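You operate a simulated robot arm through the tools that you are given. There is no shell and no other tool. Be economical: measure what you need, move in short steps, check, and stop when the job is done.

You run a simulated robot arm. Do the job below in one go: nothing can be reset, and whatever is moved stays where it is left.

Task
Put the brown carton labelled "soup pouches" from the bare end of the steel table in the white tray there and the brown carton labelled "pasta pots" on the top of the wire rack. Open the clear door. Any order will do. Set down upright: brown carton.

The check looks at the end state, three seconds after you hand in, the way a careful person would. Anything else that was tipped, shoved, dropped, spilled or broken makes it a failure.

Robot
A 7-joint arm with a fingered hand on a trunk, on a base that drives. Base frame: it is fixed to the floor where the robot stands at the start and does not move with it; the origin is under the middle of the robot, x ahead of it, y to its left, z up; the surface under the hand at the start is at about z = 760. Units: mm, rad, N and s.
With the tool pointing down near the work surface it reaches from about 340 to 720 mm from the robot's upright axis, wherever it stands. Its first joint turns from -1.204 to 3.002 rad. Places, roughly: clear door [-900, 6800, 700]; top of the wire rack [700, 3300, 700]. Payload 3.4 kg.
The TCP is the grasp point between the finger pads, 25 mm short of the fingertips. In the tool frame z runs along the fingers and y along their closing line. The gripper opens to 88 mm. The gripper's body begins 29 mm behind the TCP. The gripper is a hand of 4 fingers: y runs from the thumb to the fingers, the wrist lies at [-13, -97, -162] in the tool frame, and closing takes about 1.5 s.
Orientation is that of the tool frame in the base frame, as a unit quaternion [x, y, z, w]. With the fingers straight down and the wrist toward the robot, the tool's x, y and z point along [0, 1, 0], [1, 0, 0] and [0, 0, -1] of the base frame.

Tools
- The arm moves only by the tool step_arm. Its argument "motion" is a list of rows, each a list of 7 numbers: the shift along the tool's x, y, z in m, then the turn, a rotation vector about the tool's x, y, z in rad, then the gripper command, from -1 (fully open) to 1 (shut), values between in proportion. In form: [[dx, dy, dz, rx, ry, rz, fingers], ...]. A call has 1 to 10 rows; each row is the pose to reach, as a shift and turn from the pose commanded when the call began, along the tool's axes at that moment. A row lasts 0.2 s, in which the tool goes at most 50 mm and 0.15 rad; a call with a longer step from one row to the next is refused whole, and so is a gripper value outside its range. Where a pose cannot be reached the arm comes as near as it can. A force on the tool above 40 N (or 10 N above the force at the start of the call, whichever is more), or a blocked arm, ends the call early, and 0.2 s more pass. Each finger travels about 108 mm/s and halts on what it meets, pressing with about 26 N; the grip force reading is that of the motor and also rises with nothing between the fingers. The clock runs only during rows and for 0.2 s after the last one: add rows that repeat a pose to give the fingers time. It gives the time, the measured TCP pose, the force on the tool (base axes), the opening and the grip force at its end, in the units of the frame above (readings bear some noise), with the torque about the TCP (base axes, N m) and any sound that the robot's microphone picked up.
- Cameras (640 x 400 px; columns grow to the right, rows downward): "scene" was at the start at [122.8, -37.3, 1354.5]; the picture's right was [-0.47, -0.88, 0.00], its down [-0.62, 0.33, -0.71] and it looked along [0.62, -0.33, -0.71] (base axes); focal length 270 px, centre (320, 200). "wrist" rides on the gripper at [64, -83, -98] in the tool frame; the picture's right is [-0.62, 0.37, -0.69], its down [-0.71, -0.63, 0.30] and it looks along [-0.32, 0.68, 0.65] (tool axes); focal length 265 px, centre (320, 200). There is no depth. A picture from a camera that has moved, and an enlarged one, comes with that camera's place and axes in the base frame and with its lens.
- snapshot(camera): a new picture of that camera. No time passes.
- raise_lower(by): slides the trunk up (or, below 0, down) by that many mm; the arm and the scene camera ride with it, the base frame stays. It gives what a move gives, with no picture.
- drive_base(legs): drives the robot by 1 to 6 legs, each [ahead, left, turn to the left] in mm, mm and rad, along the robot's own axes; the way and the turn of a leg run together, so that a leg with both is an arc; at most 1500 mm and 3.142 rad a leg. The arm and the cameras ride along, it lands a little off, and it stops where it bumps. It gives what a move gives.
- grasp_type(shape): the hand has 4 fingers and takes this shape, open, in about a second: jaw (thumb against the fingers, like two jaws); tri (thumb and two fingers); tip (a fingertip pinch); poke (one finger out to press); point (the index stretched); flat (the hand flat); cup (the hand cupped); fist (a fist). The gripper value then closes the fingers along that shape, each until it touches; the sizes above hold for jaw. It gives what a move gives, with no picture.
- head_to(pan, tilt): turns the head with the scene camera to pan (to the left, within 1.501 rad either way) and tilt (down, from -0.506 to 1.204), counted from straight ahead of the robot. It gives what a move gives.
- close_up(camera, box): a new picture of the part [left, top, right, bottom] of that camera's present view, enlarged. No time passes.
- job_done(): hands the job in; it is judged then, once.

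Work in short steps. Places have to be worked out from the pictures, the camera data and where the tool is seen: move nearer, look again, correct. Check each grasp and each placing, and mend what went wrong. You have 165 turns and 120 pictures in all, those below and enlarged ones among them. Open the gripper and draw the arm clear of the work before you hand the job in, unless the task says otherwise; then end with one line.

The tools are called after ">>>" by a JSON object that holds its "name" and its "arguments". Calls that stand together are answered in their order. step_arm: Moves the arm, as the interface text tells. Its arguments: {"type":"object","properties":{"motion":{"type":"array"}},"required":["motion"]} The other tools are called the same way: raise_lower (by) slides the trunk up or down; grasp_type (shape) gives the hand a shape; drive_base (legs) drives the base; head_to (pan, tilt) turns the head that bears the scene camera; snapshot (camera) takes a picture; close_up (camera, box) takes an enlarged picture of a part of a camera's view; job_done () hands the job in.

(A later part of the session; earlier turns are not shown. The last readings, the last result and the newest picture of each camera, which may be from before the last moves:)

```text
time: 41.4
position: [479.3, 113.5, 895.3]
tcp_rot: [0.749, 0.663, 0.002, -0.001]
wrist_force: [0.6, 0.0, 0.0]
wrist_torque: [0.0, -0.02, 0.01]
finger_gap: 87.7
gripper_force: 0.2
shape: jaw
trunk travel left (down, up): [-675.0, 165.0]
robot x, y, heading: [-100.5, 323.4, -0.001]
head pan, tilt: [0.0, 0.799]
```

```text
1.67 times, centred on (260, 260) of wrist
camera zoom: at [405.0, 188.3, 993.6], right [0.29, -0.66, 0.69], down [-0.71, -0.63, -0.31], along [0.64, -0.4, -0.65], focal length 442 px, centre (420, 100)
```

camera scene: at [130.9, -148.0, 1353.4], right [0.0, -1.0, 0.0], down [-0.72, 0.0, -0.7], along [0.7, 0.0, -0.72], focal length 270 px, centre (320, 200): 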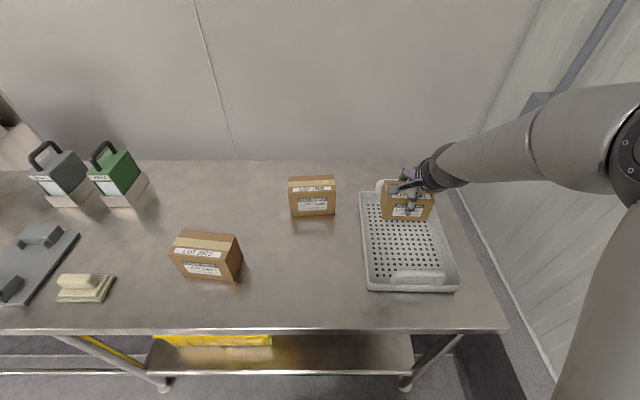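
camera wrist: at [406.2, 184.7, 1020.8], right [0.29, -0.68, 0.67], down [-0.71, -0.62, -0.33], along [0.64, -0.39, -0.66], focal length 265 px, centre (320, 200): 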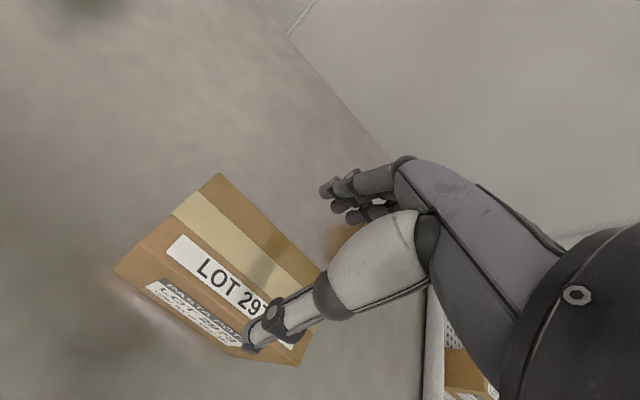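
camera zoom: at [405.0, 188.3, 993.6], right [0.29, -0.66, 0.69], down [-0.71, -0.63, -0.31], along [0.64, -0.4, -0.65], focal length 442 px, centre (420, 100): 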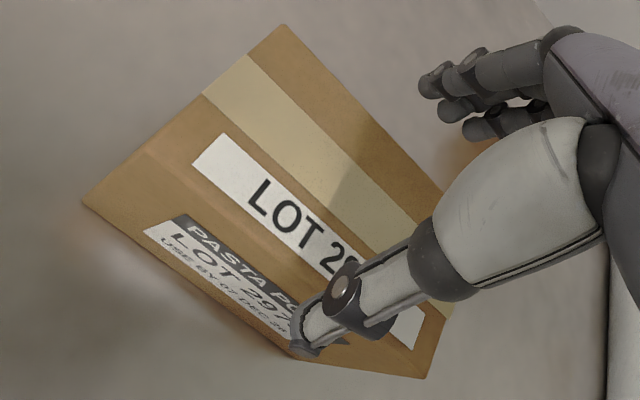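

Now the tool is vertical and centred (479,113.5). Both sides clear about 10 mm; I descend to z≈836.

>>> {"name": "step_arm", "arguments": {"motion": [[0, 0.001, 0.02, 0, 0, 0, -1], [0, 0.001, 0.04, 0, 0, 0, -1], [0, 0.001, 0.059, 0, 0, 0, -1], [0, 0.001, 0.059, 0, 0, 0, -1]]}}

>>> {"name": "close_up", "arguments": {"camera": "scene", "box": [320, 170, 460, 275]}}

```text
time: 42.4
position: [480.9, 114.0, 840.5]
tcp_rot: [0.75, 0.662, 0.003, 0.001]
wrist_force: [-0.2, -0.4, 13.4]
wrist_torque: [0.08, 0.05, -0.02]
finger_gap: 87.8
gripper_force: 0.1
shape: jaw
trunk travel left (down, up): [-675.0, 165.0]
robot x, y, heading: [-101.0, 323.3, 0.0]
head pan, tilt: [0.0, 0.799]
```

```text
3.81 times, centred on (390, 222) of scene
camera zoom: at [28.1, 323.9, 1353.9], right [0.0, -1.0, 0.0], down [-0.72, 0.0, -0.7], along [0.7, 0.0, -0.72], focal length 1028 px, centre (53, 114)
```

zoom: 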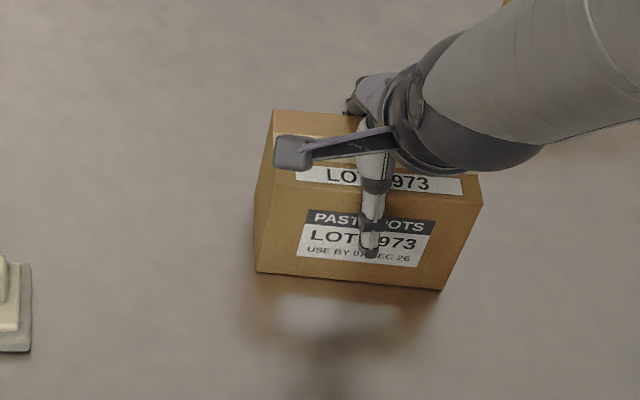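

A palm contact of 13 N shows it touches the carton's top. I rise 8 mm, then close.

>>> {"name": "step_arm", "arguments": {"motion": [[0, 0, -0.004, 0, 0, 0, -1], [0, 0, -0.01, 0, 0, 0, -1], [0, 0, -0.01, 0, 0, 0, -1]]}}

>>> {"name": "step_arm", "arguments": {"motion": [[0, 0, 0, 0, 0, 0, -0.7], [0, 0, 0, 0, 0, 0, -0.4], [0, 0, 0, 0, 0, 0, 0], [0, 0, 0, 0, 0, 0, 0.5], [0, 0, 0, 0, 0, 0, 1], [0, 0, 0, 0, 0, 0, 1], [0, 0, 0, 0, 0, 0, 1], [0, 0, 0, 0, 0, 0, 1]]}}

```text
time: 43.2
position: [480.5, 114.3, 846.9]
tcp_rot: [0.749, 0.663, 0.001, -0.001]
wrist_force: [-0.2, -0.4, -0.4]
wrist_torque: [-0.01, -0.02, -0.01]
finger_gap: 87.9
gripper_force: 0.0
shape: jaw
trunk travel left (down, up): [-675.0, 165.0]
robot x, y, heading: [-101.5, 322.7, 0.003]
head pan, tilt: [0.0, 0.799]
```

```text
time: 45.0
position: [483.2, 114.5, 847.8]
tcp_rot: [0.749, 0.663, 0.001, -0.001]
wrist_force: [0.3, 0.7, 0.2]
wrist_torque: [-0.09, -0.09, 0.06]
finger_gap: 67.5
gripper_force: 25.7
shape: jaw
trunk travel left (down, up): [-675.0, 165.0]
robot x, y, heading: [-100.0, 323.7, -0.002]
head pan, tilt: [0.0, 0.799]
```

Gripped at 67.5 mm. I lift and check for slip.

>>> {"name": "step_arm", "arguments": {"motion": [[0, 0, -0.01, 0, 0, 0, 1], [0, 0, -0.03, 0, 0, 0, 1], [0, 0, -0.06, 0, 0, 0, 1], [0, 0, -0.1, 0, 0, 0, 1], [0, 0, -0.1, 0, 0, 0, 1]]}}

>>> {"name": "close_up", "arguments": {"camera": "scene", "box": [280, 120, 480, 275]}}

>>> {"name": "snapshot", "arguments": {"camera": "wrist"}}

```text
time: 46.2
position: [481.8, 114.1, 948.0]
tcp_rot: [0.749, 0.663, 0.002, -0.001]
wrist_force: [0.0, 0.2, -5.1]
wrist_torque: [0.03, 0.01, 0.0]
finger_gap: 66.9
gripper_force: 25.7
shape: jaw
trunk travel left (down, up): [-675.0, 165.0]
robot x, y, heading: [-102.5, 316.9, 0.002]
head pan, tilt: [0.0, 0.799]
```

```text
2.58 times, centred on (380, 198) of scene
camera zoom: at [32.6, 322.6, 1353.1], right [0.0, -1.0, 0.0], down [-0.72, 0.0, -0.7], along [0.7, 0.0, -0.72], focal length 696 px, centre (165, 206)
```

zoom: 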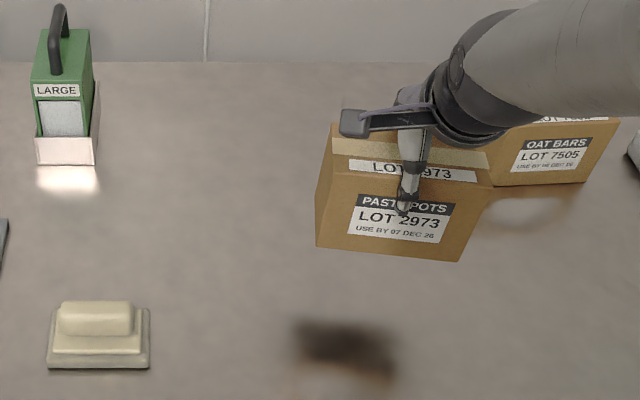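

```text
82 pictures are left
camera wrist: at [407.3, 187.9, 1045.8], right [0.29, -0.66, 0.69], down [-0.71, -0.63, -0.31], along [0.64, -0.4, -0.66], focal length 265 px, centre (320, 200)
```

wrist: 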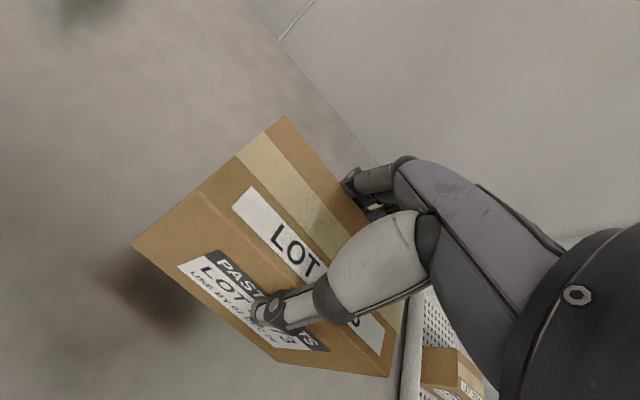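

Carton held, level (about 5 N). I raise, back away from the table, turn left and look toward the rack.

>>> {"name": "step_arm", "arguments": {"motion": [[0, 0, -0.04, 0, 0, 0, 1], [0, 0, -0.08, 0, 0, 0, 1], [0, 0, -0.12, 0, 0, 0, 1], [0, 0, -0.12, 0, 0, 0, 1]]}}

>>> {"name": "drive_base", "arguments": {"legs": [[-450, 0, 0], [0, 0, 1.5708]]}}

>>> {"name": "head_to", "arguments": {"pan": -0.2, "tilt": 0.35}}

>>> {"name": "step_arm", "arguments": {"motion": [[0, 0, 0, 0, 0, 0, 1], [0, 0, 0, 0, 0, 0, 1], [0, 0, 0, 0, 0, 0, 1], [0, 0, 0, 0, 0, 0, 1], [0, 0, 0, 0, 0, 0, 1], [0, 0, 0, 0, 0, 0, 1], [0, 0, 0, 0, 0, 0, 1], [0, 0, 0, 0, 0, 0, 1]]}}

>>> {"name": "snapshot", "arguments": {"camera": "scene"}}

```text
time: 47.2
position: [483.3, 112.3, 1068.3]
tcp_rot: [0.749, 0.663, 0.001, -0.001]
wrist_force: [-0.6, -0.6, -3.9]
wrist_torque: [-0.01, 0.01, 0.03]
finger_gap: 67.0
gripper_force: 25.6
shape: jaw
trunk travel left (down, up): [-675.0, 165.0]
robot x, y, heading: [-102.8, 324.8, -0.001]
head pan, tilt: [0.0, 0.799]
```

```text
time: 53.8
position: [-341.9, 904.6, 1066.3]
tcp_rot: [0.063, 0.998, 0.0, -0.002]
wrist_force: [0.9, 0.8, -4.7]
wrist_torque: [0.01, 0.0, 0.0]
finger_gap: 67.0
gripper_force: 26.1
shape: jaw
trunk travel left (down, up): [-675.0, 165.0]
robot x, y, heading: [-551.5, 320.5, 1.571]
head pan, tilt: [0.0, 0.799]
```

```text
time: 54.7
position: [-342.7, 904.5, 1067.5]
tcp_rot: [0.062, 0.998, 0.0, -0.002]
wrist_force: [-0.2, -0.3, -5.2]
wrist_torque: [0.03, -0.01, 0.01]
finger_gap: 66.8
gripper_force: 25.8
shape: jaw
trunk travel left (down, up): [-675.0, 165.0]
robot x, y, heading: [-551.0, 326.2, 1.574]
head pan, tilt: [-0.201, 0.351]
```

```text
time: 56.5
position: [-341.0, 903.8, 1067.3]
tcp_rot: [0.062, 0.998, 0.001, -0.002]
wrist_force: [0.1, -0.8, -4.4]
wrist_torque: [-0.04, -0.02, 0.02]
finger_gap: 66.6
gripper_force: 25.6
shape: jaw
trunk travel left (down, up): [-675.0, 165.0]
robot x, y, heading: [-552.3, 321.5, 1.571]
head pan, tilt: [-0.201, 0.351]
```

```text
81 pictures are left
camera scene: at [-531.7, 464.7, 1392.9], right [0.98, -0.2, 0.0], down [-0.07, -0.34, -0.94], along [0.19, 0.92, -0.34], focal length 270 px, centre (320, 200)
```

scene: 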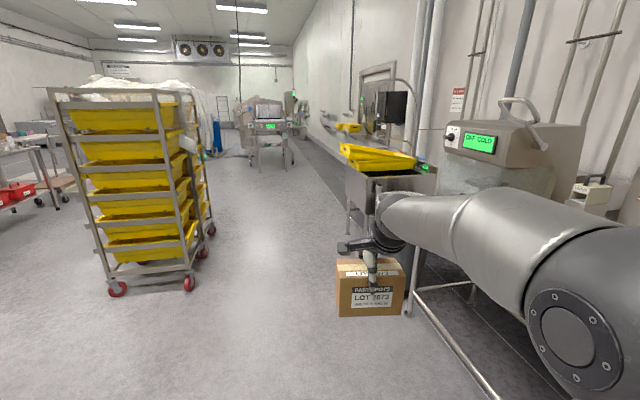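

Corridor is clear. I enlarge the area of the rack.

>>> {"name": "close_up", "arguments": {"camera": "scene", "box": [220, 70, 440, 210]}}

```text
2.86 times, centred on (330, 140) of scene
camera zoom: at [-531.7, 464.7, 1392.9], right [0.98, -0.2, 0.0], down [-0.07, -0.34, -0.94], along [0.19, 0.92, -0.34], focal length 771 px, centre (291, 371)
```

zoom: 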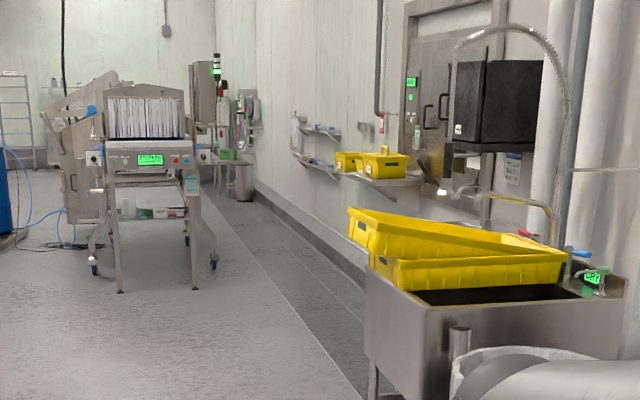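

The rack is hidden behind the sink. I drive ahead along the corridor and look right.

>>> {"name": "drive_base", "arguments": {"legs": [[1500, 0, 0], [900, 0, 0]]}}

>>> {"name": "head_to", "arguments": {"pan": -0.9, "tilt": 0.4}}

>>> {"name": "step_arm", "arguments": {"motion": [[0, 0, 0, 0, 0, 0, 1], [0, 0, 0, 0, 0, 0, 1], [0, 0, 0, 0, 0, 0, 1], [0, 0, 0, 0, 0, 0, 1], [0, 0, 0, 0, 0, 0, 1], [0, 0, 0, 0, 0, 0, 1], [0, 0, 0, 0, 0, 0, 1], [0, 0, 0, 0, 0, 0, 1]]}}

>>> {"name": "snapshot", "arguments": {"camera": "scene"}}

```text
time: 68.2
position: [-303.5, 3287.5, 1067.1]
tcp_rot: [0.069, 0.998, 0.0, -0.002]
wrist_force: [-0.6, -0.2, -5.6]
wrist_torque: [0.02, 0.02, -0.04]
finger_gap: 67.1
gripper_force: 26.2
shape: jaw
trunk travel left (down, up): [-675.0, 165.0]
robot x, y, heading: [-522.6, 2707.1, 1.553]
head pan, tilt: [-0.201, 0.351]
```

```text
time: 69.2
position: [-304.9, 3285.7, 1067.3]
tcp_rot: [0.069, 0.998, 0.0, -0.003]
wrist_force: [0.8, 0.5, -4.5]
wrist_torque: [0.02, -0.01, 0.0]
finger_gap: 66.6
gripper_force: 25.8
shape: jaw
trunk travel left (down, up): [-675.0, 165.0]
robot x, y, heading: [-523.8, 2706.2, 1.555]
head pan, tilt: [-0.901, 0.4]
```

```text
time: 71.0
position: [-305.3, 3287.6, 1067.0]
tcp_rot: [0.069, 0.998, 0.0, -0.001]
wrist_force: [-1.2, -0.4, -4.8]
wrist_torque: [0.03, 0.04, -0.03]
finger_gap: 66.6
gripper_force: 26.2
shape: jaw
trunk travel left (down, up): [-675.0, 165.0]
robot x, y, heading: [-518.5, 2705.4, 1.553]
head pan, tilt: [-0.901, 0.4]
```

```text
79 pictures are left
camera scene: at [-446.9, 2815.5, 1388.3], right [0.61, -0.79, 0.0], down [-0.31, -0.24, -0.92], along [0.73, 0.56, -0.39], focal length 270 px, centre (320, 200)
```

scene: 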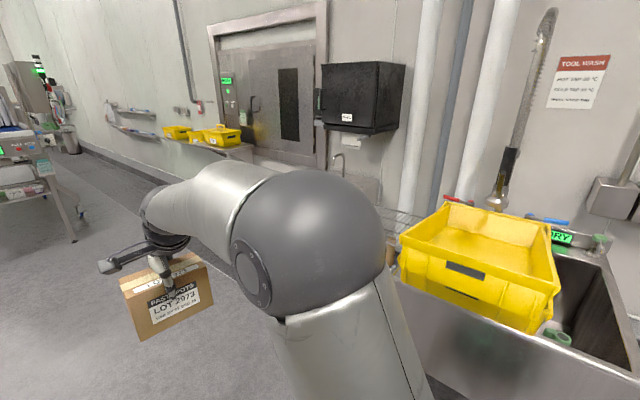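

A wire shelf shows behind the arm, left of the sink. I drive further to y≈3300 and turn to face the wall (+x).

>>> {"name": "drive_base", "arguments": {"legs": [[650, 0, 0], [0, 0, -1.555]]}}

>>> {"name": "head_to", "arguments": {"pan": 0.1, "tilt": 0.6}}

>>> {"name": "step_arm", "arguments": {"motion": [[0, 0, 0, 0, 0, 0, 1], [0, 0, 0, 0, 0, 0, 1], [0, 0, 0, 0, 0, 0, 1], [0, 0, 0, 0, 0, 0, 1], [0, 0, 0, 0, 0, 0, 1], [0, 0, 0, 0, 0, 0, 1], [0, 0, 0, 0, 0, 0, 1], [0, 0, 0, 0, 0, 0, 1]]}}

>>> {"name": "snapshot", "arguments": {"camera": "scene"}}

```text
time: 78.5
position: [67.9, 3143.5, 1066.8]
tcp_rot: [0.753, 0.658, 0.002, -0.001]
wrist_force: [-0.1, -0.4, -4.1]
wrist_torque: [0.01, 0.0, 0.0]
finger_gap: 66.6
gripper_force: 26.3
shape: jaw
trunk travel left (down, up): [-675.0, 165.0]
robot x, y, heading: [-512.7, 3362.6, -0.014]
head pan, tilt: [-0.901, 0.4]
```

```text
time: 79.7
position: [68.6, 3143.9, 1067.0]
tcp_rot: [0.753, 0.657, 0.001, -0.002]
wrist_force: [-0.2, -0.2, -4.9]
wrist_torque: [0.02, -0.02, 0.01]
finger_gap: 66.5
gripper_force: 25.5
shape: jaw
trunk travel left (down, up): [-675.0, 165.0]
robot x, y, heading: [-510.7, 3361.1, -0.007]
head pan, tilt: [0.099, 0.6]
```

```text
time: 81.5
position: [68.4, 3144.0, 1066.1]
tcp_rot: [0.753, 0.658, 0.001, -0.002]
wrist_force: [-0.3, -0.1, -4.8]
wrist_torque: [-0.02, 0.01, 0.04]
finger_gap: 66.2
gripper_force: 26.1
shape: jaw
trunk travel left (down, up): [-675.0, 165.0]
robot x, y, heading: [-509.6, 3361.9, -0.014]
head pan, tilt: [0.099, 0.6]
```

```text
78 pictures are left
camera scene: at [-372.0, 3367.8, 1370.1], right [0.09, -1.0, 0.0], down [-0.56, -0.05, -0.82], along [0.82, 0.07, -0.57], focal length 270 px, centre (320, 200)
```

scene: 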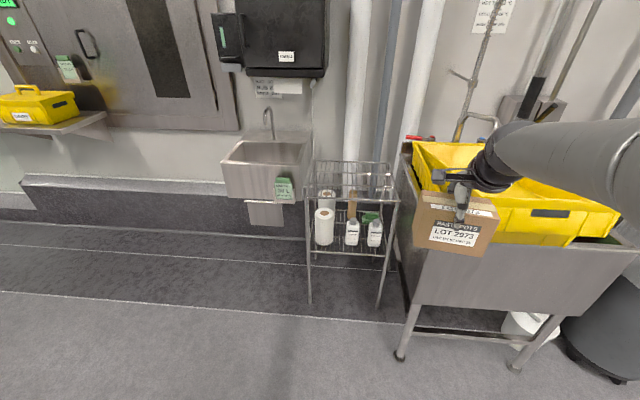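

The wire rack stands between the hand sink and the big sink. I enlarge it.

>>> {"name": "close_up", "arguments": {"camera": "scene", "box": [290, 140, 430, 320]}}

>>> {"name": "close_up", "arguments": {"camera": "scene", "box": [295, 150, 405, 215]}}

```text
2.22 times, centred on (360, 230) of scene
camera zoom: at [-372.0, 3367.8, 1370.1], right [0.09, -1.0, 0.0], down [-0.56, -0.05, -0.82], along [0.82, 0.07, -0.57], focal length 600 px, centre (231, 133)
```

zoom: 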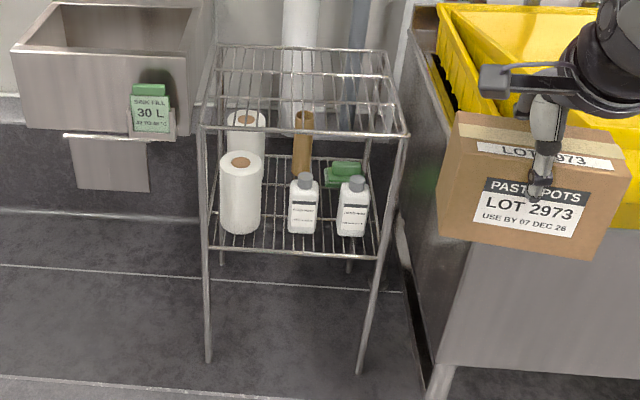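

```text
5.82 times, centred on (350, 182) of scene
camera zoom: at [-372.0, 3367.8, 1370.1], right [0.09, -1.0, 0.0], down [-0.56, -0.05, -0.82], along [0.82, 0.07, -0.57], focal length 1570 px, centre (146, 302)
```

zoom: 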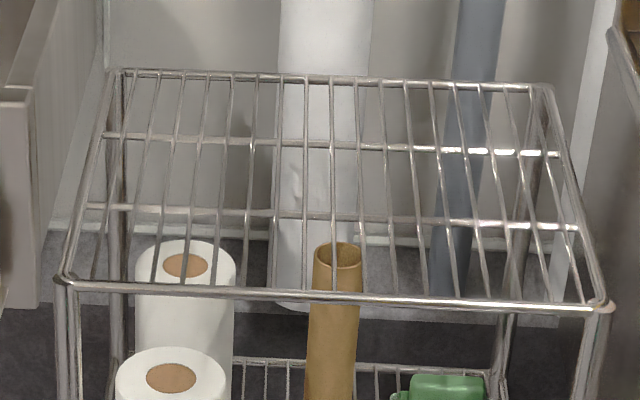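

Rack top: z≈733, spanning x 575–924, y 3117–3510, empty. I drive left 170 then ahead 600 so the carton comes over it at height.

>>> {"name": "drive_base", "arguments": {"legs": [[0, 175, 0.012], [600, 0, 0]]}}

>>> {"name": "step_arm", "arguments": {"motion": [[0, 0, 0, 0, 0, 0, 1]]}}

>>> {"name": "snapshot", "arguments": {"camera": "scene"}}

>>> {"name": "snapshot", "arguments": {"camera": "wrist"}}

```text
time: 86.1
position: [681.0, 3333.1, 1066.1]
tcp_rot: [0.747, 0.665, 0.001, -0.002]
wrist_force: [0.9, 0.9, -4.6]
wrist_torque: [0.01, 0.01, 0.01]
finger_gap: 65.9
gripper_force: 25.6
shape: jaw
trunk travel left (down, up): [-675.0, 165.0]
robot x, y, heading: [95.9, 3536.4, 0.009]
head pan, tilt: [0.099, 0.6]
```

```text
time: 86.5
position: [680.7, 3333.8, 1067.0]
tcp_rot: [0.746, 0.666, 0.0, -0.003]
wrist_force: [0.4, -0.6, -3.8]
wrist_torque: [0.0, 0.0, -0.03]
finger_gap: 66.2
gripper_force: 26.3
shape: jaw
trunk travel left (down, up): [-675.0, 165.0]
robot x, y, heading: [96.1, 3536.1, 0.01]
head pan, tilt: [0.099, 0.6]
```

```text
75 pictures are left
camera scene: at [236.1, 3548.7, 1370.1], right [0.11, -0.99, 0.0], down [-0.56, -0.06, -0.82], along [0.82, 0.09, -0.57], focal length 270 px, centre (320, 200)
```

scene: 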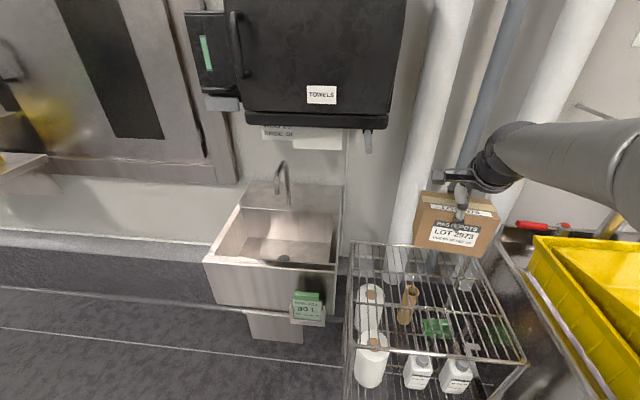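

```text
74 pictures are left
camera wrist: at [605.1, 3406.5, 1165.3], right [0.3, -0.66, 0.69], down [-0.71, -0.64, -0.31], along [0.64, -0.4, -0.66], focal length 265 px, centre (320, 200)
```

wrist: 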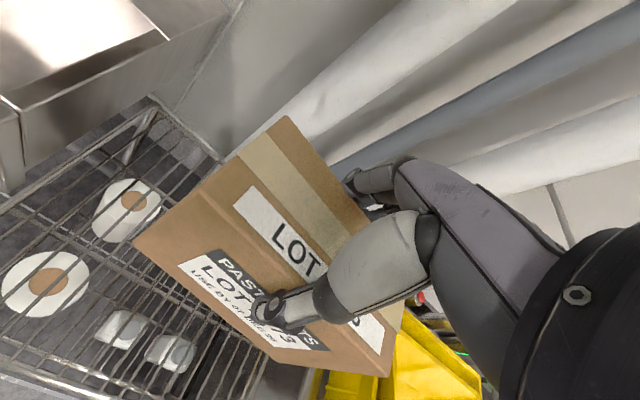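

Rack corners confirmed. I shift to (735,3320), squaring the yaw, and lower partly; then check the elbow against the yellow crates.

>>> {"name": "step_arm", "arguments": {"motion": [[-0.004, 0.028, 0, 0, 0, -0.06, 1], [-0.008, 0.055, 0, 0, 0, -0.113, 1], [-0.008, 0.055, 0.03, 0, 0, -0.113, 1], [-0.008, 0.055, 0.06, 0, 0, -0.113, 1], [-0.008, 0.055, 0.09, 0, 0, -0.113, 1], [-0.008, 0.055, 0.12, 0, 0, -0.113, 1], [-0.008, 0.055, 0.12, 0, 0, -0.113, 1]]}}

>>> {"name": "head_to", "arguments": {"pan": -0.6, "tilt": 0.6}}

>>> {"name": "step_arm", "arguments": {"motion": [[0, 0, 0, 0, 0, 0, 1], [0, 0, 0, 0, 0, 0, 1], [0, 0, 0, 0, 0, 0, 1], [0, 0, 0, 0, 0, 0, 1], [0, 0, 0, 0, 0, 0, 1], [0, 0, 0, 0, 0, 0, 1]]}}

>>> {"name": "snapshot", "arguments": {"camera": "scene"}}

>>> {"name": "snapshot", "arguments": {"camera": "wrist"}}

```text
time: 88.1
position: [734.1, 3320.9, 947.3]
tcp_rot: [0.708, 0.706, 0.001, -0.001]
wrist_force: [-1.0, -1.0, -4.7]
wrist_torque: [0.0, -0.04, 0.02]
finger_gap: 66.1
gripper_force: 26.3
shape: jaw
trunk travel left (down, up): [-675.0, 165.0]
robot x, y, heading: [96.2, 3538.8, 0.006]
head pan, tilt: [0.099, 0.6]
```

```text
time: 89.1
position: [733.9, 3319.8, 947.0]
tcp_rot: [0.707, 0.707, 0.001, -0.002]
wrist_force: [0.3, -0.2, -4.8]
wrist_torque: [0.04, 0.01, -0.01]
finger_gap: 66.1
gripper_force: 26.1
shape: jaw
trunk travel left (down, up): [-675.0, 165.0]
robot x, y, heading: [102.2, 3535.1, 0.011]
head pan, tilt: [-0.6, 0.6]
```

```text
time: 90.5
position: [736.4, 3319.7, 946.5]
tcp_rot: [0.708, 0.706, 0.002, -0.001]
wrist_force: [0.6, -0.1, -3.9]
wrist_torque: [-0.01, -0.01, 0.04]
finger_gap: 66.1
gripper_force: 26.1
shape: jaw
trunk travel left (down, up): [-675.0, 165.0]
robot x, y, heading: [93.5, 3539.3, 0.008]
head pan, tilt: [-0.6, 0.6]
```

```text
73 pictures are left
camera scene: at [221.9, 3489.8, 1370.1], right [-0.56, -0.83, 0.0], down [-0.47, 0.32, -0.82], along [0.68, -0.46, -0.57], focal length 270 px, centre (320, 200)
```

scene: 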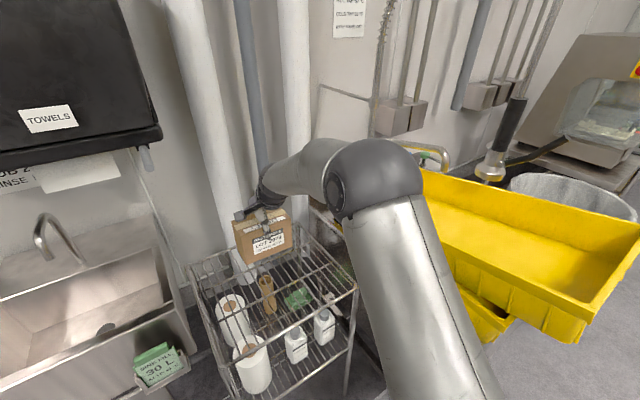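

```text
72 pictures are left
camera wrist: at [651.4, 3384.2, 1045.4], right [0.37, -0.62, 0.69], down [-0.63, -0.71, -0.31], along [0.68, -0.32, -0.66], focal length 265 px, centre (320, 200)
```

wrist: 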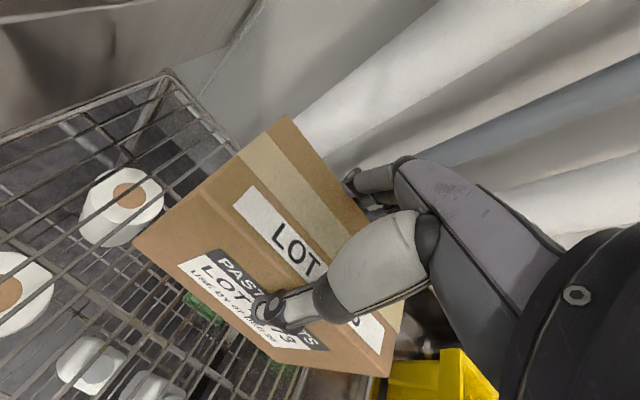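

The elbow is at about y 3217, z 1155; the nearest crate corner is about y 3030, z 1005 — clear. I continue lowering to just above the rack (contact expected at TCP z≈821).

>>> {"name": "step_arm", "arguments": {"motion": [[0, 0, 0.03, 0, 0, 0, 1], [0, 0, 0.06, 0, 0, 0, 1], [0, 0, 0.09, 0, 0, 0, 1], [0, 0, 0.105, 0, 0, 0, 1], [0, 0, 0.105, 0, 0, 0, 1]]}}

>>> {"name": "snapshot", "arguments": {"camera": "scene"}}

>>> {"name": "close_up", "arguments": {"camera": "scene", "box": [180, 170, 380, 330]}}

```text
time: 91.7
position: [733.6, 3318.5, 842.8]
tcp_rot: [0.708, 0.706, 0.002, -0.002]
wrist_force: [0.7, 0.2, -4.5]
wrist_torque: [0.01, 0.01, 0.03]
finger_gap: 66.3
gripper_force: 25.8
shape: jaw
trunk travel left (down, up): [-675.0, 165.0]
robot x, y, heading: [96.7, 3536.2, 0.003]
head pan, tilt: [-0.6, 0.6]
```

```text
71 pictures are left
camera scene: at [221.8, 3489.8, 1370.1], right [-0.56, -0.83, 0.0], down [-0.47, 0.32, -0.82], along [0.68, -0.46, -0.57], focal length 270 px, centre (320, 200)
```

scene: 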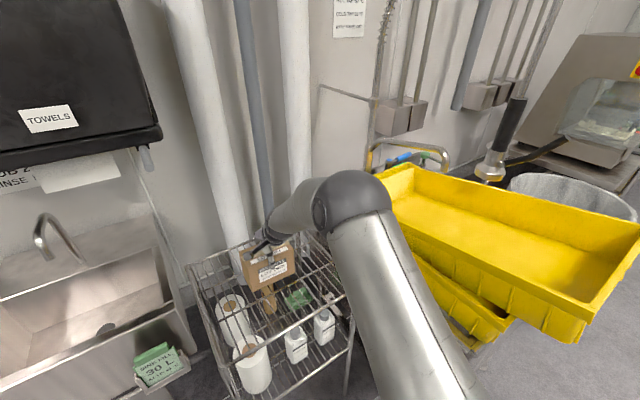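

```text
2.50 times, centred on (280, 250) of scene
camera zoom: at [221.8, 3489.8, 1370.1], right [-0.56, -0.83, 0.0], down [-0.47, 0.32, -0.82], along [0.68, -0.46, -0.57], focal length 674 px, centre (420, 75)
```

zoom: 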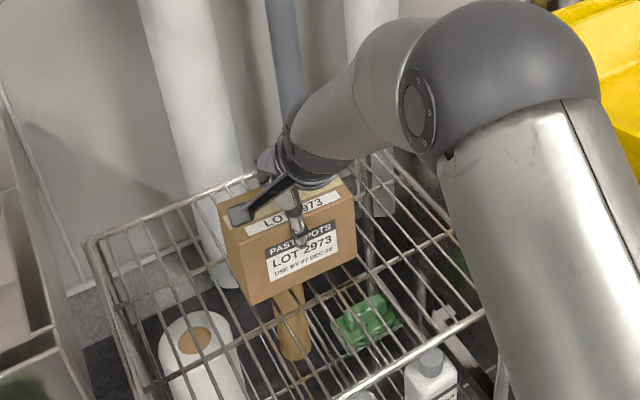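

Carton hangs level over the rack's middle. I lower slowly to contact.

>>> {"name": "step_arm", "arguments": {"motion": [[0, 0, 0.004, 0, 0, 0, 1], [0, 0, 0.008, 0, 0, 0, 1], [0, 0, 0.011, 0, 0, 0, 1], [0, 0, 0.013, 0, 0, 0, 1], [0, 0, 0.015, 0, 0, 0, 1]]}}

>>> {"name": "step_arm", "arguments": {"motion": [[0, 0, 0.001, 0, 0, 0, 1], [0, 0, 0.002, 0, 0, 0, 1], [0, 0, 0.003, 0, 0, 0, 1]]}}

```text
time: 92.9
position: [735.3, 3319.3, 828.0]
tcp_rot: [0.708, 0.707, 0.001, -0.001]
wrist_force: [-1.0, 1.1, -2.7]
wrist_torque: [-0.01, -0.05, -0.02]
finger_gap: 66.2
gripper_force: 25.3
shape: jaw
trunk travel left (down, up): [-675.0, 165.0]
robot x, y, heading: [96.9, 3542.1, 0.009]
head pan, tilt: [-0.6, 0.6]
```

```text
time: 93.7
position: [734.7, 3320.0, 827.6]
tcp_rot: [0.708, 0.706, 0.002, 0.001]
wrist_force: [-1.2, 0.1, 7.4]
wrist_torque: [-0.11, -0.26, 0.01]
finger_gap: 66.5
gripper_force: 25.9
shape: jaw
trunk travel left (down, up): [-675.0, 165.0]
robot x, y, heading: [96.9, 3537.3, 0.008]
head pan, tilt: [-0.6, 0.6]
```

Contact (from −4.5 to +7.4 N). A touch more to seat, then look.

>>> {"name": "step_arm", "arguments": {"motion": [[0, 0, 0.001, 0, 0, 0, 1], [0, 0, 0.0015, 0, 0, 0, 1]]}}

>>> {"name": "close_up", "arguments": {"camera": "scene", "box": [220, 220, 320, 300]}}

```text
time: 94.3
position: [734.9, 3320.6, 825.7]
tcp_rot: [0.708, 0.706, 0.003, 0.002]
wrist_force: [-0.7, -0.7, 13.1]
wrist_torque: [-0.15, -0.39, 0.02]
finger_gap: 66.3
gripper_force: 26.2
shape: jaw
trunk travel left (down, up): [-675.0, 165.0]
robot x, y, heading: [97.7, 3538.2, 0.006]
head pan, tilt: [-0.6, 0.6]
```

```text
5.00 times, centred on (270, 260) of scene
camera zoom: at [217.8, 3490.8, 1370.7], right [-0.56, -0.83, 0.0], down [-0.47, 0.31, -0.83], along [0.69, -0.46, -0.56], focal length 1349 px, centre (570, -100)
```

zoom: 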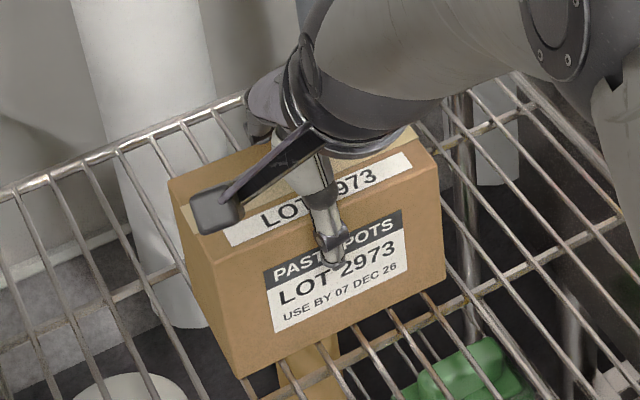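

It is seated with maybe a slight tilt that will settle. I relax the push and open gradually, then rise.

>>> {"name": "step_arm", "arguments": {"motion": [[0, 0, -0.0015, 0, 0, 0, 1], [0, 0, -0.0015, 0, 0, 0, 0.6], [0, 0, -0.0015, 0, 0, 0, 0.2], [0, 0, -0.0015, 0, 0, 0, -0.2], [0, 0, -0.0015, 0, 0, 0, -0.6], [0, 0, -0.0015, 0, 0, 0, -1], [0, 0, -0.0015, 0, 0, 0, -1], [0, 0, -0.0015, 0, 0, 0, -1]]}}

>>> {"name": "close_up", "arguments": {"camera": "scene", "box": [220, 220, 320, 300]}}

>>> {"name": "snapshot", "arguments": {"camera": "wrist"}}

```text
time: 96.1
position: [733.7, 3320.1, 824.3]
tcp_rot: [0.708, 0.706, 0.001, 0.0]
wrist_force: [-0.7, 0.0, 2.8]
wrist_torque: [0.07, -0.1, -0.02]
finger_gap: 88.0
gripper_force: 0.1
shape: jaw
trunk travel left (down, up): [-675.0, 165.0]
robot x, y, heading: [95.2, 3537.7, 0.007]
head pan, tilt: [-0.6, 0.6]
```

```text
5.00 times, centred on (270, 260) of scene
camera zoom: at [220.1, 3490.5, 1370.3], right [-0.56, -0.83, 0.0], down [-0.47, 0.31, -0.83], along [0.69, -0.46, -0.56], focal length 1349 px, centre (570, -100)
```

zoom: 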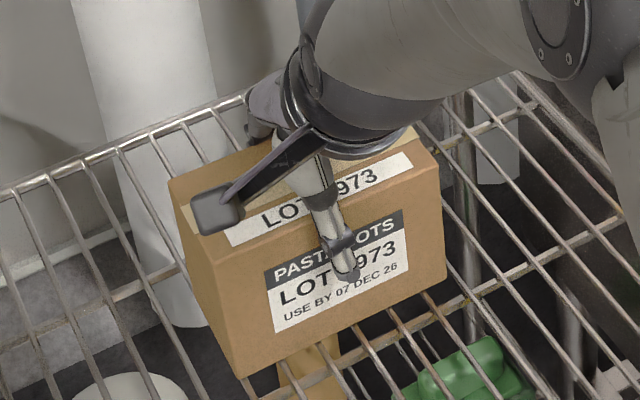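

```text
67 pictures are left
camera wrist: at [649.9, 3384.6, 922.9], right [0.37, -0.62, 0.69], down [-0.63, -0.71, -0.31], along [0.68, -0.32, -0.66], focal length 265 px, centre (320, 200)
```

wrist: 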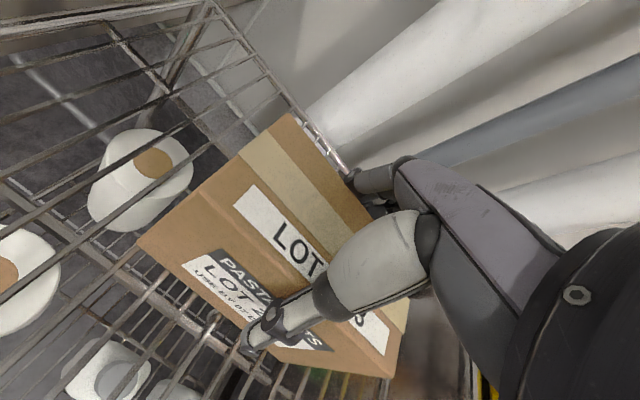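

Fingers open; I rise straight up in steps.

>>> {"name": "step_arm", "arguments": {"motion": [[0, 0, -0.01, 0, 0, 0, -1], [0, 0, -0.03, 0, 0, 0, -1], [0, 0, -0.06, 0, 0, 0, -1], [0, 0, -0.1, 0, 0, 0, -1], [0, 0, -0.14, 0, 0, 0, -1], [0, 0, -0.18, 0, 0, 0, -1], [0, 0, -0.22, 0, 0, 0, -1], [0, 0, -0.25, 0, 0, 0, -1]]}}

>>> {"name": "drive_base", "arguments": {"legs": [[-550, 0, 0]]}}

>>> {"name": "head_to", "arguments": {"pan": -0.15, "tilt": 0.6}}

>>> {"name": "step_arm", "arguments": {"motion": [[0, 0, 0, 0, 0, 0, -1], [0, 0, 0, 0, 0, 0, -1], [0, 0, 0, 0, 0, 0, -1], [0, 0, 0, 0, 0, 0, -1], [0, 0, 0, 0, 0, 0, -1]]}}

>>> {"name": "snapshot", "arguments": {"camera": "scene"}}

```text
time: 97.9
position: [734.1, 3319.9, 1074.8]
tcp_rot: [0.708, 0.706, 0.001, 0.0]
wrist_force: [0.1, -0.4, 0.8]
wrist_torque: [-0.02, 0.04, 0.02]
finger_gap: 87.7
gripper_force: 0.2
shape: jaw
trunk travel left (down, up): [-675.0, 165.0]
robot x, y, heading: [92.9, 3538.4, 0.011]
head pan, tilt: [-0.6, 0.6]
```

```text
time: 101.1
position: [179.8, 3313.2, 1073.4]
tcp_rot: [0.708, 0.707, 0.002, -0.001]
wrist_force: [-0.4, -0.6, 0.1]
wrist_torque: [-0.02, -0.03, -0.01]
finger_gap: 88.1
gripper_force: 0.0
shape: jaw
trunk travel left (down, up): [-675.0, 165.0]
robot x, y, heading: [-460.1, 3535.6, 0.006]
head pan, tilt: [-0.6, 0.6]
```

```text
time: 102.0
position: [181.3, 3313.7, 1074.9]
tcp_rot: [0.708, 0.706, 0.001, -0.001]
wrist_force: [0.3, -0.1, 0.5]
wrist_torque: [0.02, 0.04, -0.03]
finger_gap: 87.6
gripper_force: 0.0
shape: jaw
trunk travel left (down, up): [-675.0, 165.0]
robot x, y, heading: [-458.6, 3535.2, 0.008]
head pan, tilt: [-0.15, 0.6]
```

```text
time: 103.2
position: [181.1, 3313.9, 1074.4]
tcp_rot: [0.707, 0.707, 0.0, -0.001]
wrist_force: [-0.3, 0.1, -0.2]
wrist_torque: [-0.01, -0.01, 0.02]
finger_gap: 88.0
gripper_force: 0.0
shape: jaw
trunk travel left (down, up): [-675.0, 165.0]
robot x, y, heading: [-457.8, 3532.7, 0.009]
head pan, tilt: [-0.15, 0.6]
```

```text
66 pictures are left
camera scene: at [-318.4, 3522.3, 1370.2], right [-0.14, -0.99, 0.0], down [-0.56, 0.08, -0.83], along [0.82, -0.12, -0.56], focal length 270 px, centre (320, 200)
```

scene: 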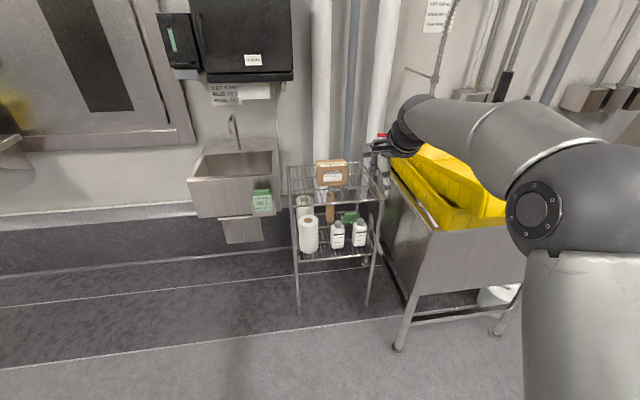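

Carton stands upright on the rack. Now I turn left and look toward the clear door.

>>> {"name": "drive_base", "arguments": {"legs": [[0, 0, 1.56]]}}

>>> {"name": "head_to", "arguments": {"pan": 0.15, "tilt": 0.25}}

>>> {"name": "step_arm", "arguments": {"motion": [[0, 0, 0, 0, 0, 0, -1], [0, 0, 0, 0, 0, 0, -1], [0, 0, 0, 0, 0, 0, -1], [0, 0, 0, 0, 0, 0, -1], [0, 0, 0, 0, 0, 0, -1]]}}

>>> {"name": "snapshot", "arguments": {"camera": "scene"}}

>>> {"name": "close_up", "arguments": {"camera": "scene", "box": [220, 100, 400, 260]}}

```text
time: 107.4
position: [-231.6, 4168.2, 1074.5]
tcp_rot: [0.007, 1.0, 0.001, -0.002]
wrist_force: [0.5, -0.1, 0.7]
wrist_torque: [0.0, 0.02, 0.03]
finger_gap: 87.7
gripper_force: 0.1
shape: jaw
trunk travel left (down, up): [-675.0, 165.0]
robot x, y, heading: [-456.7, 3530.5, 1.567]
head pan, tilt: [-0.15, 0.6]
```

```text
time: 108.2
position: [-233.2, 4169.4, 1075.5]
tcp_rot: [0.006, 1.0, 0.0, 0.0]
wrist_force: [-0.3, -0.1, 0.2]
wrist_torque: [0.01, -0.03, -0.01]
finger_gap: 88.0
gripper_force: 0.1
shape: jaw
trunk travel left (down, up): [-675.0, 165.0]
robot x, y, heading: [-458.8, 3530.4, 1.571]
head pan, tilt: [0.15, 0.25]
```

```text
time: 109.4
position: [-232.1, 4169.0, 1073.7]
tcp_rot: [0.006, 1.0, 0.0, -0.002]
wrist_force: [-0.1, -0.2, -0.1]
wrist_torque: [0.01, 0.02, 0.01]
finger_gap: 88.0
gripper_force: 0.0
shape: jaw
trunk travel left (down, up): [-675.0, 165.0]
robot x, y, heading: [-455.2, 3532.0, 1.565]
head pan, tilt: [0.15, 0.25]
```

```text
65 pictures are left
camera scene: at [-469.6, 3676.9, 1402.4], right [0.99, 0.15, 0.0], down [0.04, -0.24, -0.97], along [-0.14, 0.96, -0.25], focal length 270 px, centre (320, 200)
```

scene: 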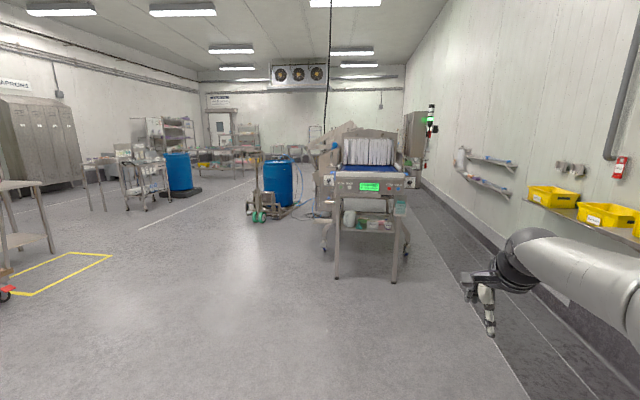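

```text
2.50 times, centred on (310, 180) of scene
camera zoom: at [-469.6, 3676.9, 1402.4], right [0.99, 0.15, 0.0], down [0.04, -0.24, -0.97], along [-0.14, 0.96, -0.25], focal length 674 px, centre (345, 250)
```

zoom: 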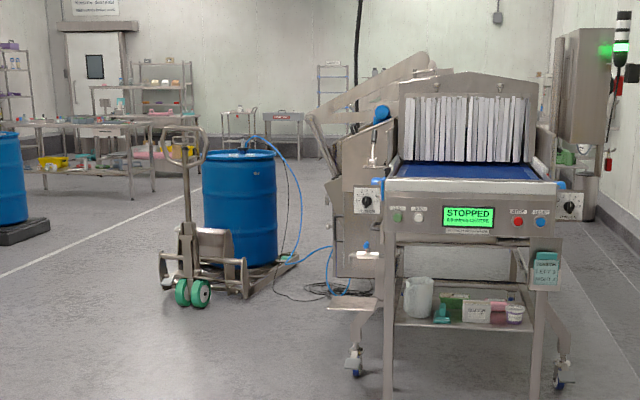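

The door should be on the left side of the stopped conveyor machine. I drive closer, swinging left, for a better look.

>>> {"name": "drive_base", "arguments": {"legs": [[1300, 600, 0]]}}

>>> {"name": "head_to", "arguments": {"pan": -0.1, "tilt": 0.35}}

>>> {"name": "step_arm", "arguments": {"motion": [[0, 0, 0, 0, 0, 0, -1], [0, 0, 0, 0, 0, 0, -1], [0, 0, 0, 0, 0, 0, -1], [0, 0, 0, 0, 0, 0, -1], [0, 0, 0, 0, 0, 0, -1]]}}

>>> {"name": "snapshot", "arguments": {"camera": "scene"}}

>>> {"name": "close_up", "arguments": {"camera": "scene", "box": [250, 80, 450, 260]}}

```text
time: 116.6
position: [-830.9, 5475.7, 1074.1]
tcp_rot: [0.004, 1.0, 0.0, -0.001]
wrist_force: [0.0, 0.2, 0.1]
wrist_torque: [0.02, 0.01, -0.01]
finger_gap: 88.0
gripper_force: 0.0
shape: jaw
trunk travel left (down, up): [-675.0, 165.0]
robot x, y, heading: [-1051.9, 4843.0, 1.575]
head pan, tilt: [0.15, 0.25]
```

```text
time: 117.3
position: [-832.6, 5474.8, 1075.2]
tcp_rot: [0.004, 1.0, 0.0, 0.0]
wrist_force: [0.4, -0.1, -0.1]
wrist_torque: [0.01, 0.01, 0.03]
finger_gap: 88.0
gripper_force: 0.1
shape: jaw
trunk travel left (down, up): [-675.0, 165.0]
robot x, y, heading: [-1056.9, 4839.8, 1.572]
head pan, tilt: [-0.099, 0.351]
```

```text
time: 118.5
position: [-831.9, 5475.5, 1074.4]
tcp_rot: [0.004, 1.0, 0.0, -0.002]
wrist_force: [0.2, -0.1, -0.4]
wrist_torque: [0.03, 0.0, -0.03]
finger_gap: 87.8
gripper_force: 0.1
shape: jaw
trunk travel left (down, up): [-675.0, 165.0]
robot x, y, heading: [-1056.6, 4840.7, 1.574]
head pan, tilt: [-0.099, 0.351]
```

```text
63 pictures are left
camera scene: at [-1045.2, 4983.5, 1393.0], right [1.0, -0.1, 0.0], down [-0.03, -0.34, -0.94], along [0.09, 0.93, -0.34], focal length 270 px, centre (320, 200)
```

scene: 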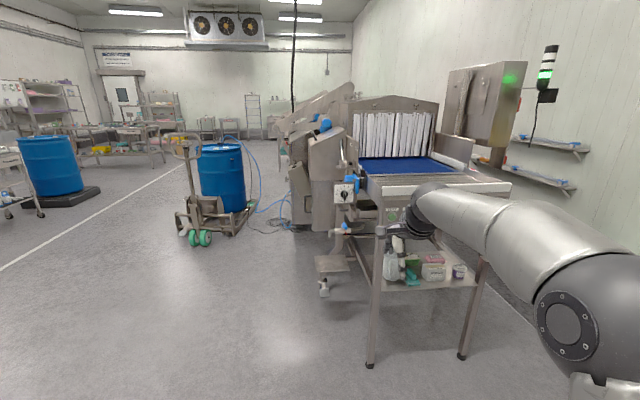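

```text
2.22 times, centred on (350, 170) of scene
camera zoom: at [-1045.2, 4983.5, 1393.0], right [1.0, -0.1, 0.0], down [-0.03, -0.34, -0.94], along [0.09, 0.93, -0.34], focal length 600 px, centre (253, 267)
```

zoom: 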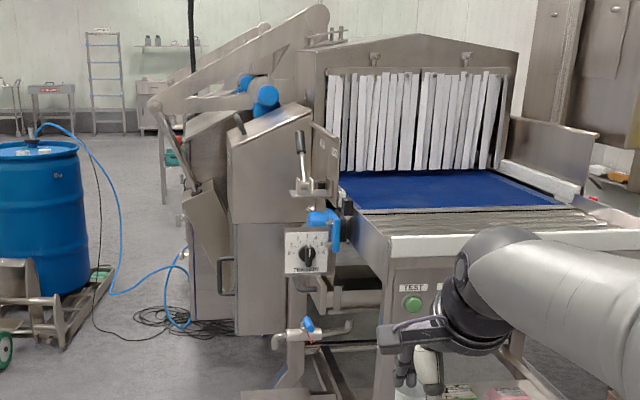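

I go around to the machine's left side and face it.

>>> {"name": "drive_base", "arguments": {"legs": [[0, 700, 0], [1500, 0, 0], [400, 0, 0], [0, 0, -1.57]]}}

>>> {"name": "head_to", "arguments": {"pan": 0.05, "tilt": 0.5}}

>>> {"name": "step_arm", "arguments": {"motion": [[0, 0, 0, 0, 0, 0, -1], [0, 0, 0, 0, 0, 0, -1], [0, 0, 0, 0, 0, 0, -1], [0, 0, 0, 0, 0, 0, -1], [0, 0, 0, 0, 0, 0, -1]]}}

>>> {"name": "snapshot", "arguments": {"camera": "scene"}}

```text
time: 135.3
position: [-1118.8, 6508.8, 1073.7]
tcp_rot: [0.713, 0.701, 0.001, -0.001]
wrist_force: [0.3, -0.6, 0.2]
wrist_torque: [-0.04, 0.03, 0.0]
finger_gap: 88.0
gripper_force: 0.0
shape: jaw
trunk travel left (down, up): [-675.0, 165.0]
robot x, y, heading: [-1751.5, 6739.2, -0.009]
head pan, tilt: [-0.099, 0.351]
```

```text
time: 136.0
position: [-1117.7, 6507.8, 1073.4]
tcp_rot: [0.713, 0.701, 0.001, -0.001]
wrist_force: [0.3, 0.9, 0.1]
wrist_torque: [0.01, 0.01, 0.03]
finger_gap: 88.0
gripper_force: 0.1
shape: jaw
trunk travel left (down, up): [-675.0, 165.0]
robot x, y, heading: [-1755.0, 6736.3, -0.01]
head pan, tilt: [0.051, 0.499]
```

```text
time: 137.2
position: [-1118.4, 6507.5, 1074.8]
tcp_rot: [0.714, 0.7, 0.0, 0.0]
wrist_force: [-0.3, -1.2, -0.2]
wrist_torque: [0.02, 0.03, -0.05]
finger_gap: 87.9
gripper_force: 0.1
shape: jaw
trunk travel left (down, up): [-675.0, 165.0]
robot x, y, heading: [-1752.6, 6739.6, -0.009]
head pan, tilt: [0.051, 0.499]
```

```text
61 pictures are left
camera scene: at [-1611.7, 6741.8, 1379.3], right [0.04, -1.0, 0.0], down [-0.48, -0.02, -0.88], along [0.88, 0.04, -0.48], focal length 270 px, centre (320, 200)
```

scene: 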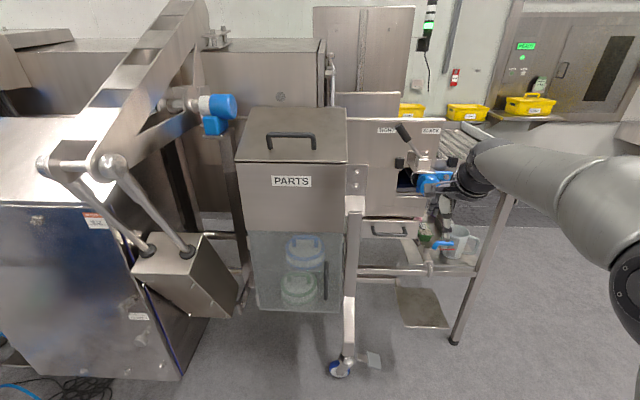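

>>> {"name": "close_up", "arguments": {"camera": "scene", "box": [220, 90, 380, 330]}}

>>> {"name": "close_up", "arguments": {"camera": "scene", "box": [230, 220, 360, 320]}}

```text
1.67 times, centred on (300, 210) of scene
camera zoom: at [-1611.7, 6741.8, 1379.3], right [0.04, -1.0, 0.0], down [-0.48, -0.02, -0.88], along [0.88, 0.04, -0.48], focal length 450 px, centre (353, 183)
```

zoom: 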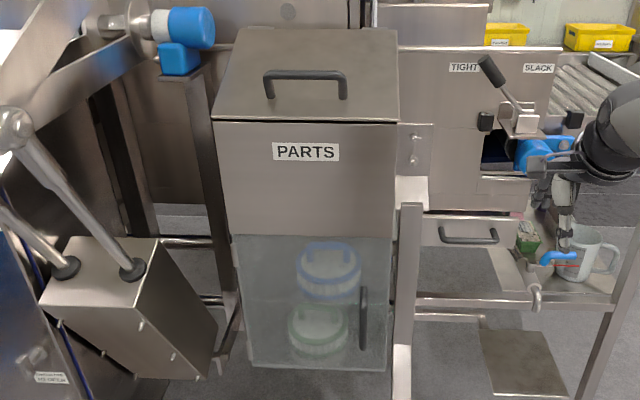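

```text
4.00 times, centred on (295, 270) of scene
camera zoom: at [-1611.7, 6741.8, 1379.3], right [0.04, -1.0, 0.0], down [-0.48, -0.02, -0.88], along [0.88, 0.04, -0.48], focal length 1079 px, centre (420, -80)
```

zoom: 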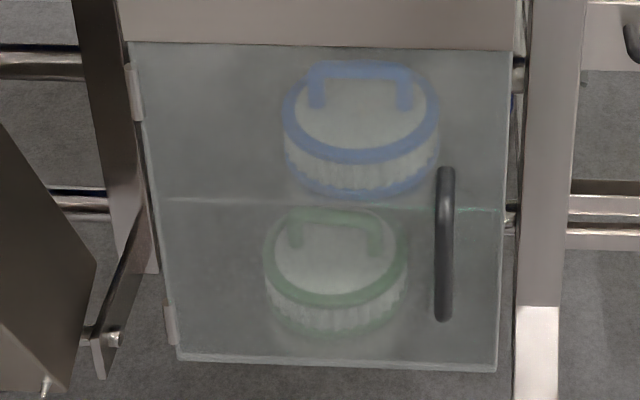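

The clear door (hinges on its left, +y side; vertical dark handle on its right) is at about x≈−900, handle y≈6749, z≈570–745. I back off, and lower the trunk for a second viewpoint and comfortable reach.

>>> {"name": "drive_base", "arguments": {"legs": [[-250, 0, 0]]}}

>>> {"name": "raise_lower", "arguments": {"by": -380}}

>>> {"name": "head_to", "arguments": {"pan": 0.05, "tilt": 0.3}}

>>> {"name": "step_arm", "arguments": {"motion": [[0, 0, 0, 0, 0, 0, -1], [0, 0, 0, 0, 0, 0, -1], [0, 0, 0, 0, 0, 0, -1]]}}

>>> {"name": "snapshot", "arguments": {"camera": "scene"}}

>>> {"name": "close_up", "arguments": {"camera": "scene", "box": [240, 160, 400, 280]}}

```text
time: 139.0
position: [-1368.5, 6510.4, 1075.1]
tcp_rot: [0.712, 0.702, 0.001, 0.0]
wrist_force: [-0.1, -0.8, -0.5]
wrist_torque: [0.01, -0.02, -0.03]
finger_gap: 87.9
gripper_force: 0.0
shape: jaw
trunk travel left (down, up): [-675.0, 165.0]
robot x, y, heading: [-2002.8, 6736.0, -0.002]
head pan, tilt: [0.051, 0.499]
```

```text
time: 142.7
position: [-1368.0, 6510.6, 693.8]
tcp_rot: [0.712, 0.702, 0.001, -0.001]
wrist_force: [0.0, 0.6, 0.2]
wrist_torque: [0.01, 0.02, -0.03]
finger_gap: 88.0
gripper_force: 0.0
shape: jaw
trunk travel left (down, up): [-295.0, 545.0]
robot x, y, heading: [-2004.5, 6733.1, -0.002]
head pan, tilt: [0.051, 0.499]
```

```text
time: 143.4
position: [-1368.4, 6510.6, 694.7]
tcp_rot: [0.713, 0.702, 0.0, 0.0]
wrist_force: [0.2, 0.6, -0.7]
wrist_torque: [0.0, 0.03, -0.01]
finger_gap: 87.8
gripper_force: 0.1
shape: jaw
trunk travel left (down, up): [-295.0, 545.0]
robot x, y, heading: [-2005.8, 6735.6, -0.003]
head pan, tilt: [0.051, 0.3]
```

```text
time: 144.2
position: [-1368.0, 6510.5, 694.3]
tcp_rot: [0.712, 0.702, 0.001, 0.0]
wrist_force: [0.1, 0.4, -0.1]
wrist_torque: [-0.03, -0.02, 0.04]
finger_gap: 88.1
gripper_force: 0.1
shape: jaw
trunk travel left (down, up): [-295.0, 545.0]
robot x, y, heading: [-2003.2, 6741.5, -0.007]
head pan, tilt: [0.051, 0.3]
```

```text
58 pictures are left
camera scene: at [-1858.3, 6743.6, 1017.7], right [0.04, -1.0, 0.0], down [-0.3, -0.01, -0.96], along [0.95, 0.04, -0.3], focal length 270 px, centre (320, 200)
```

scene: 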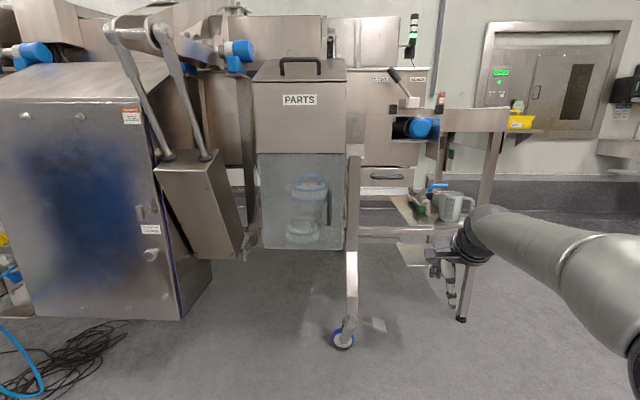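

```text
3.33 times, centred on (320, 220) of scene
camera zoom: at [-1858.3, 6743.6, 1017.7], right [0.04, -1.0, 0.0], down [-0.3, -0.01, -0.96], along [0.95, 0.04, -0.3], focal length 899 px, centre (320, 133)
```

zoom: 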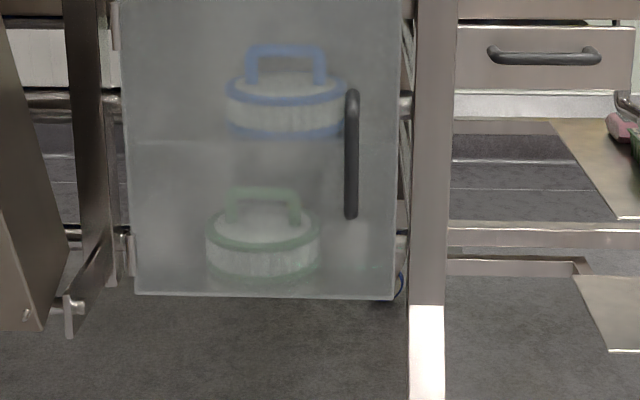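

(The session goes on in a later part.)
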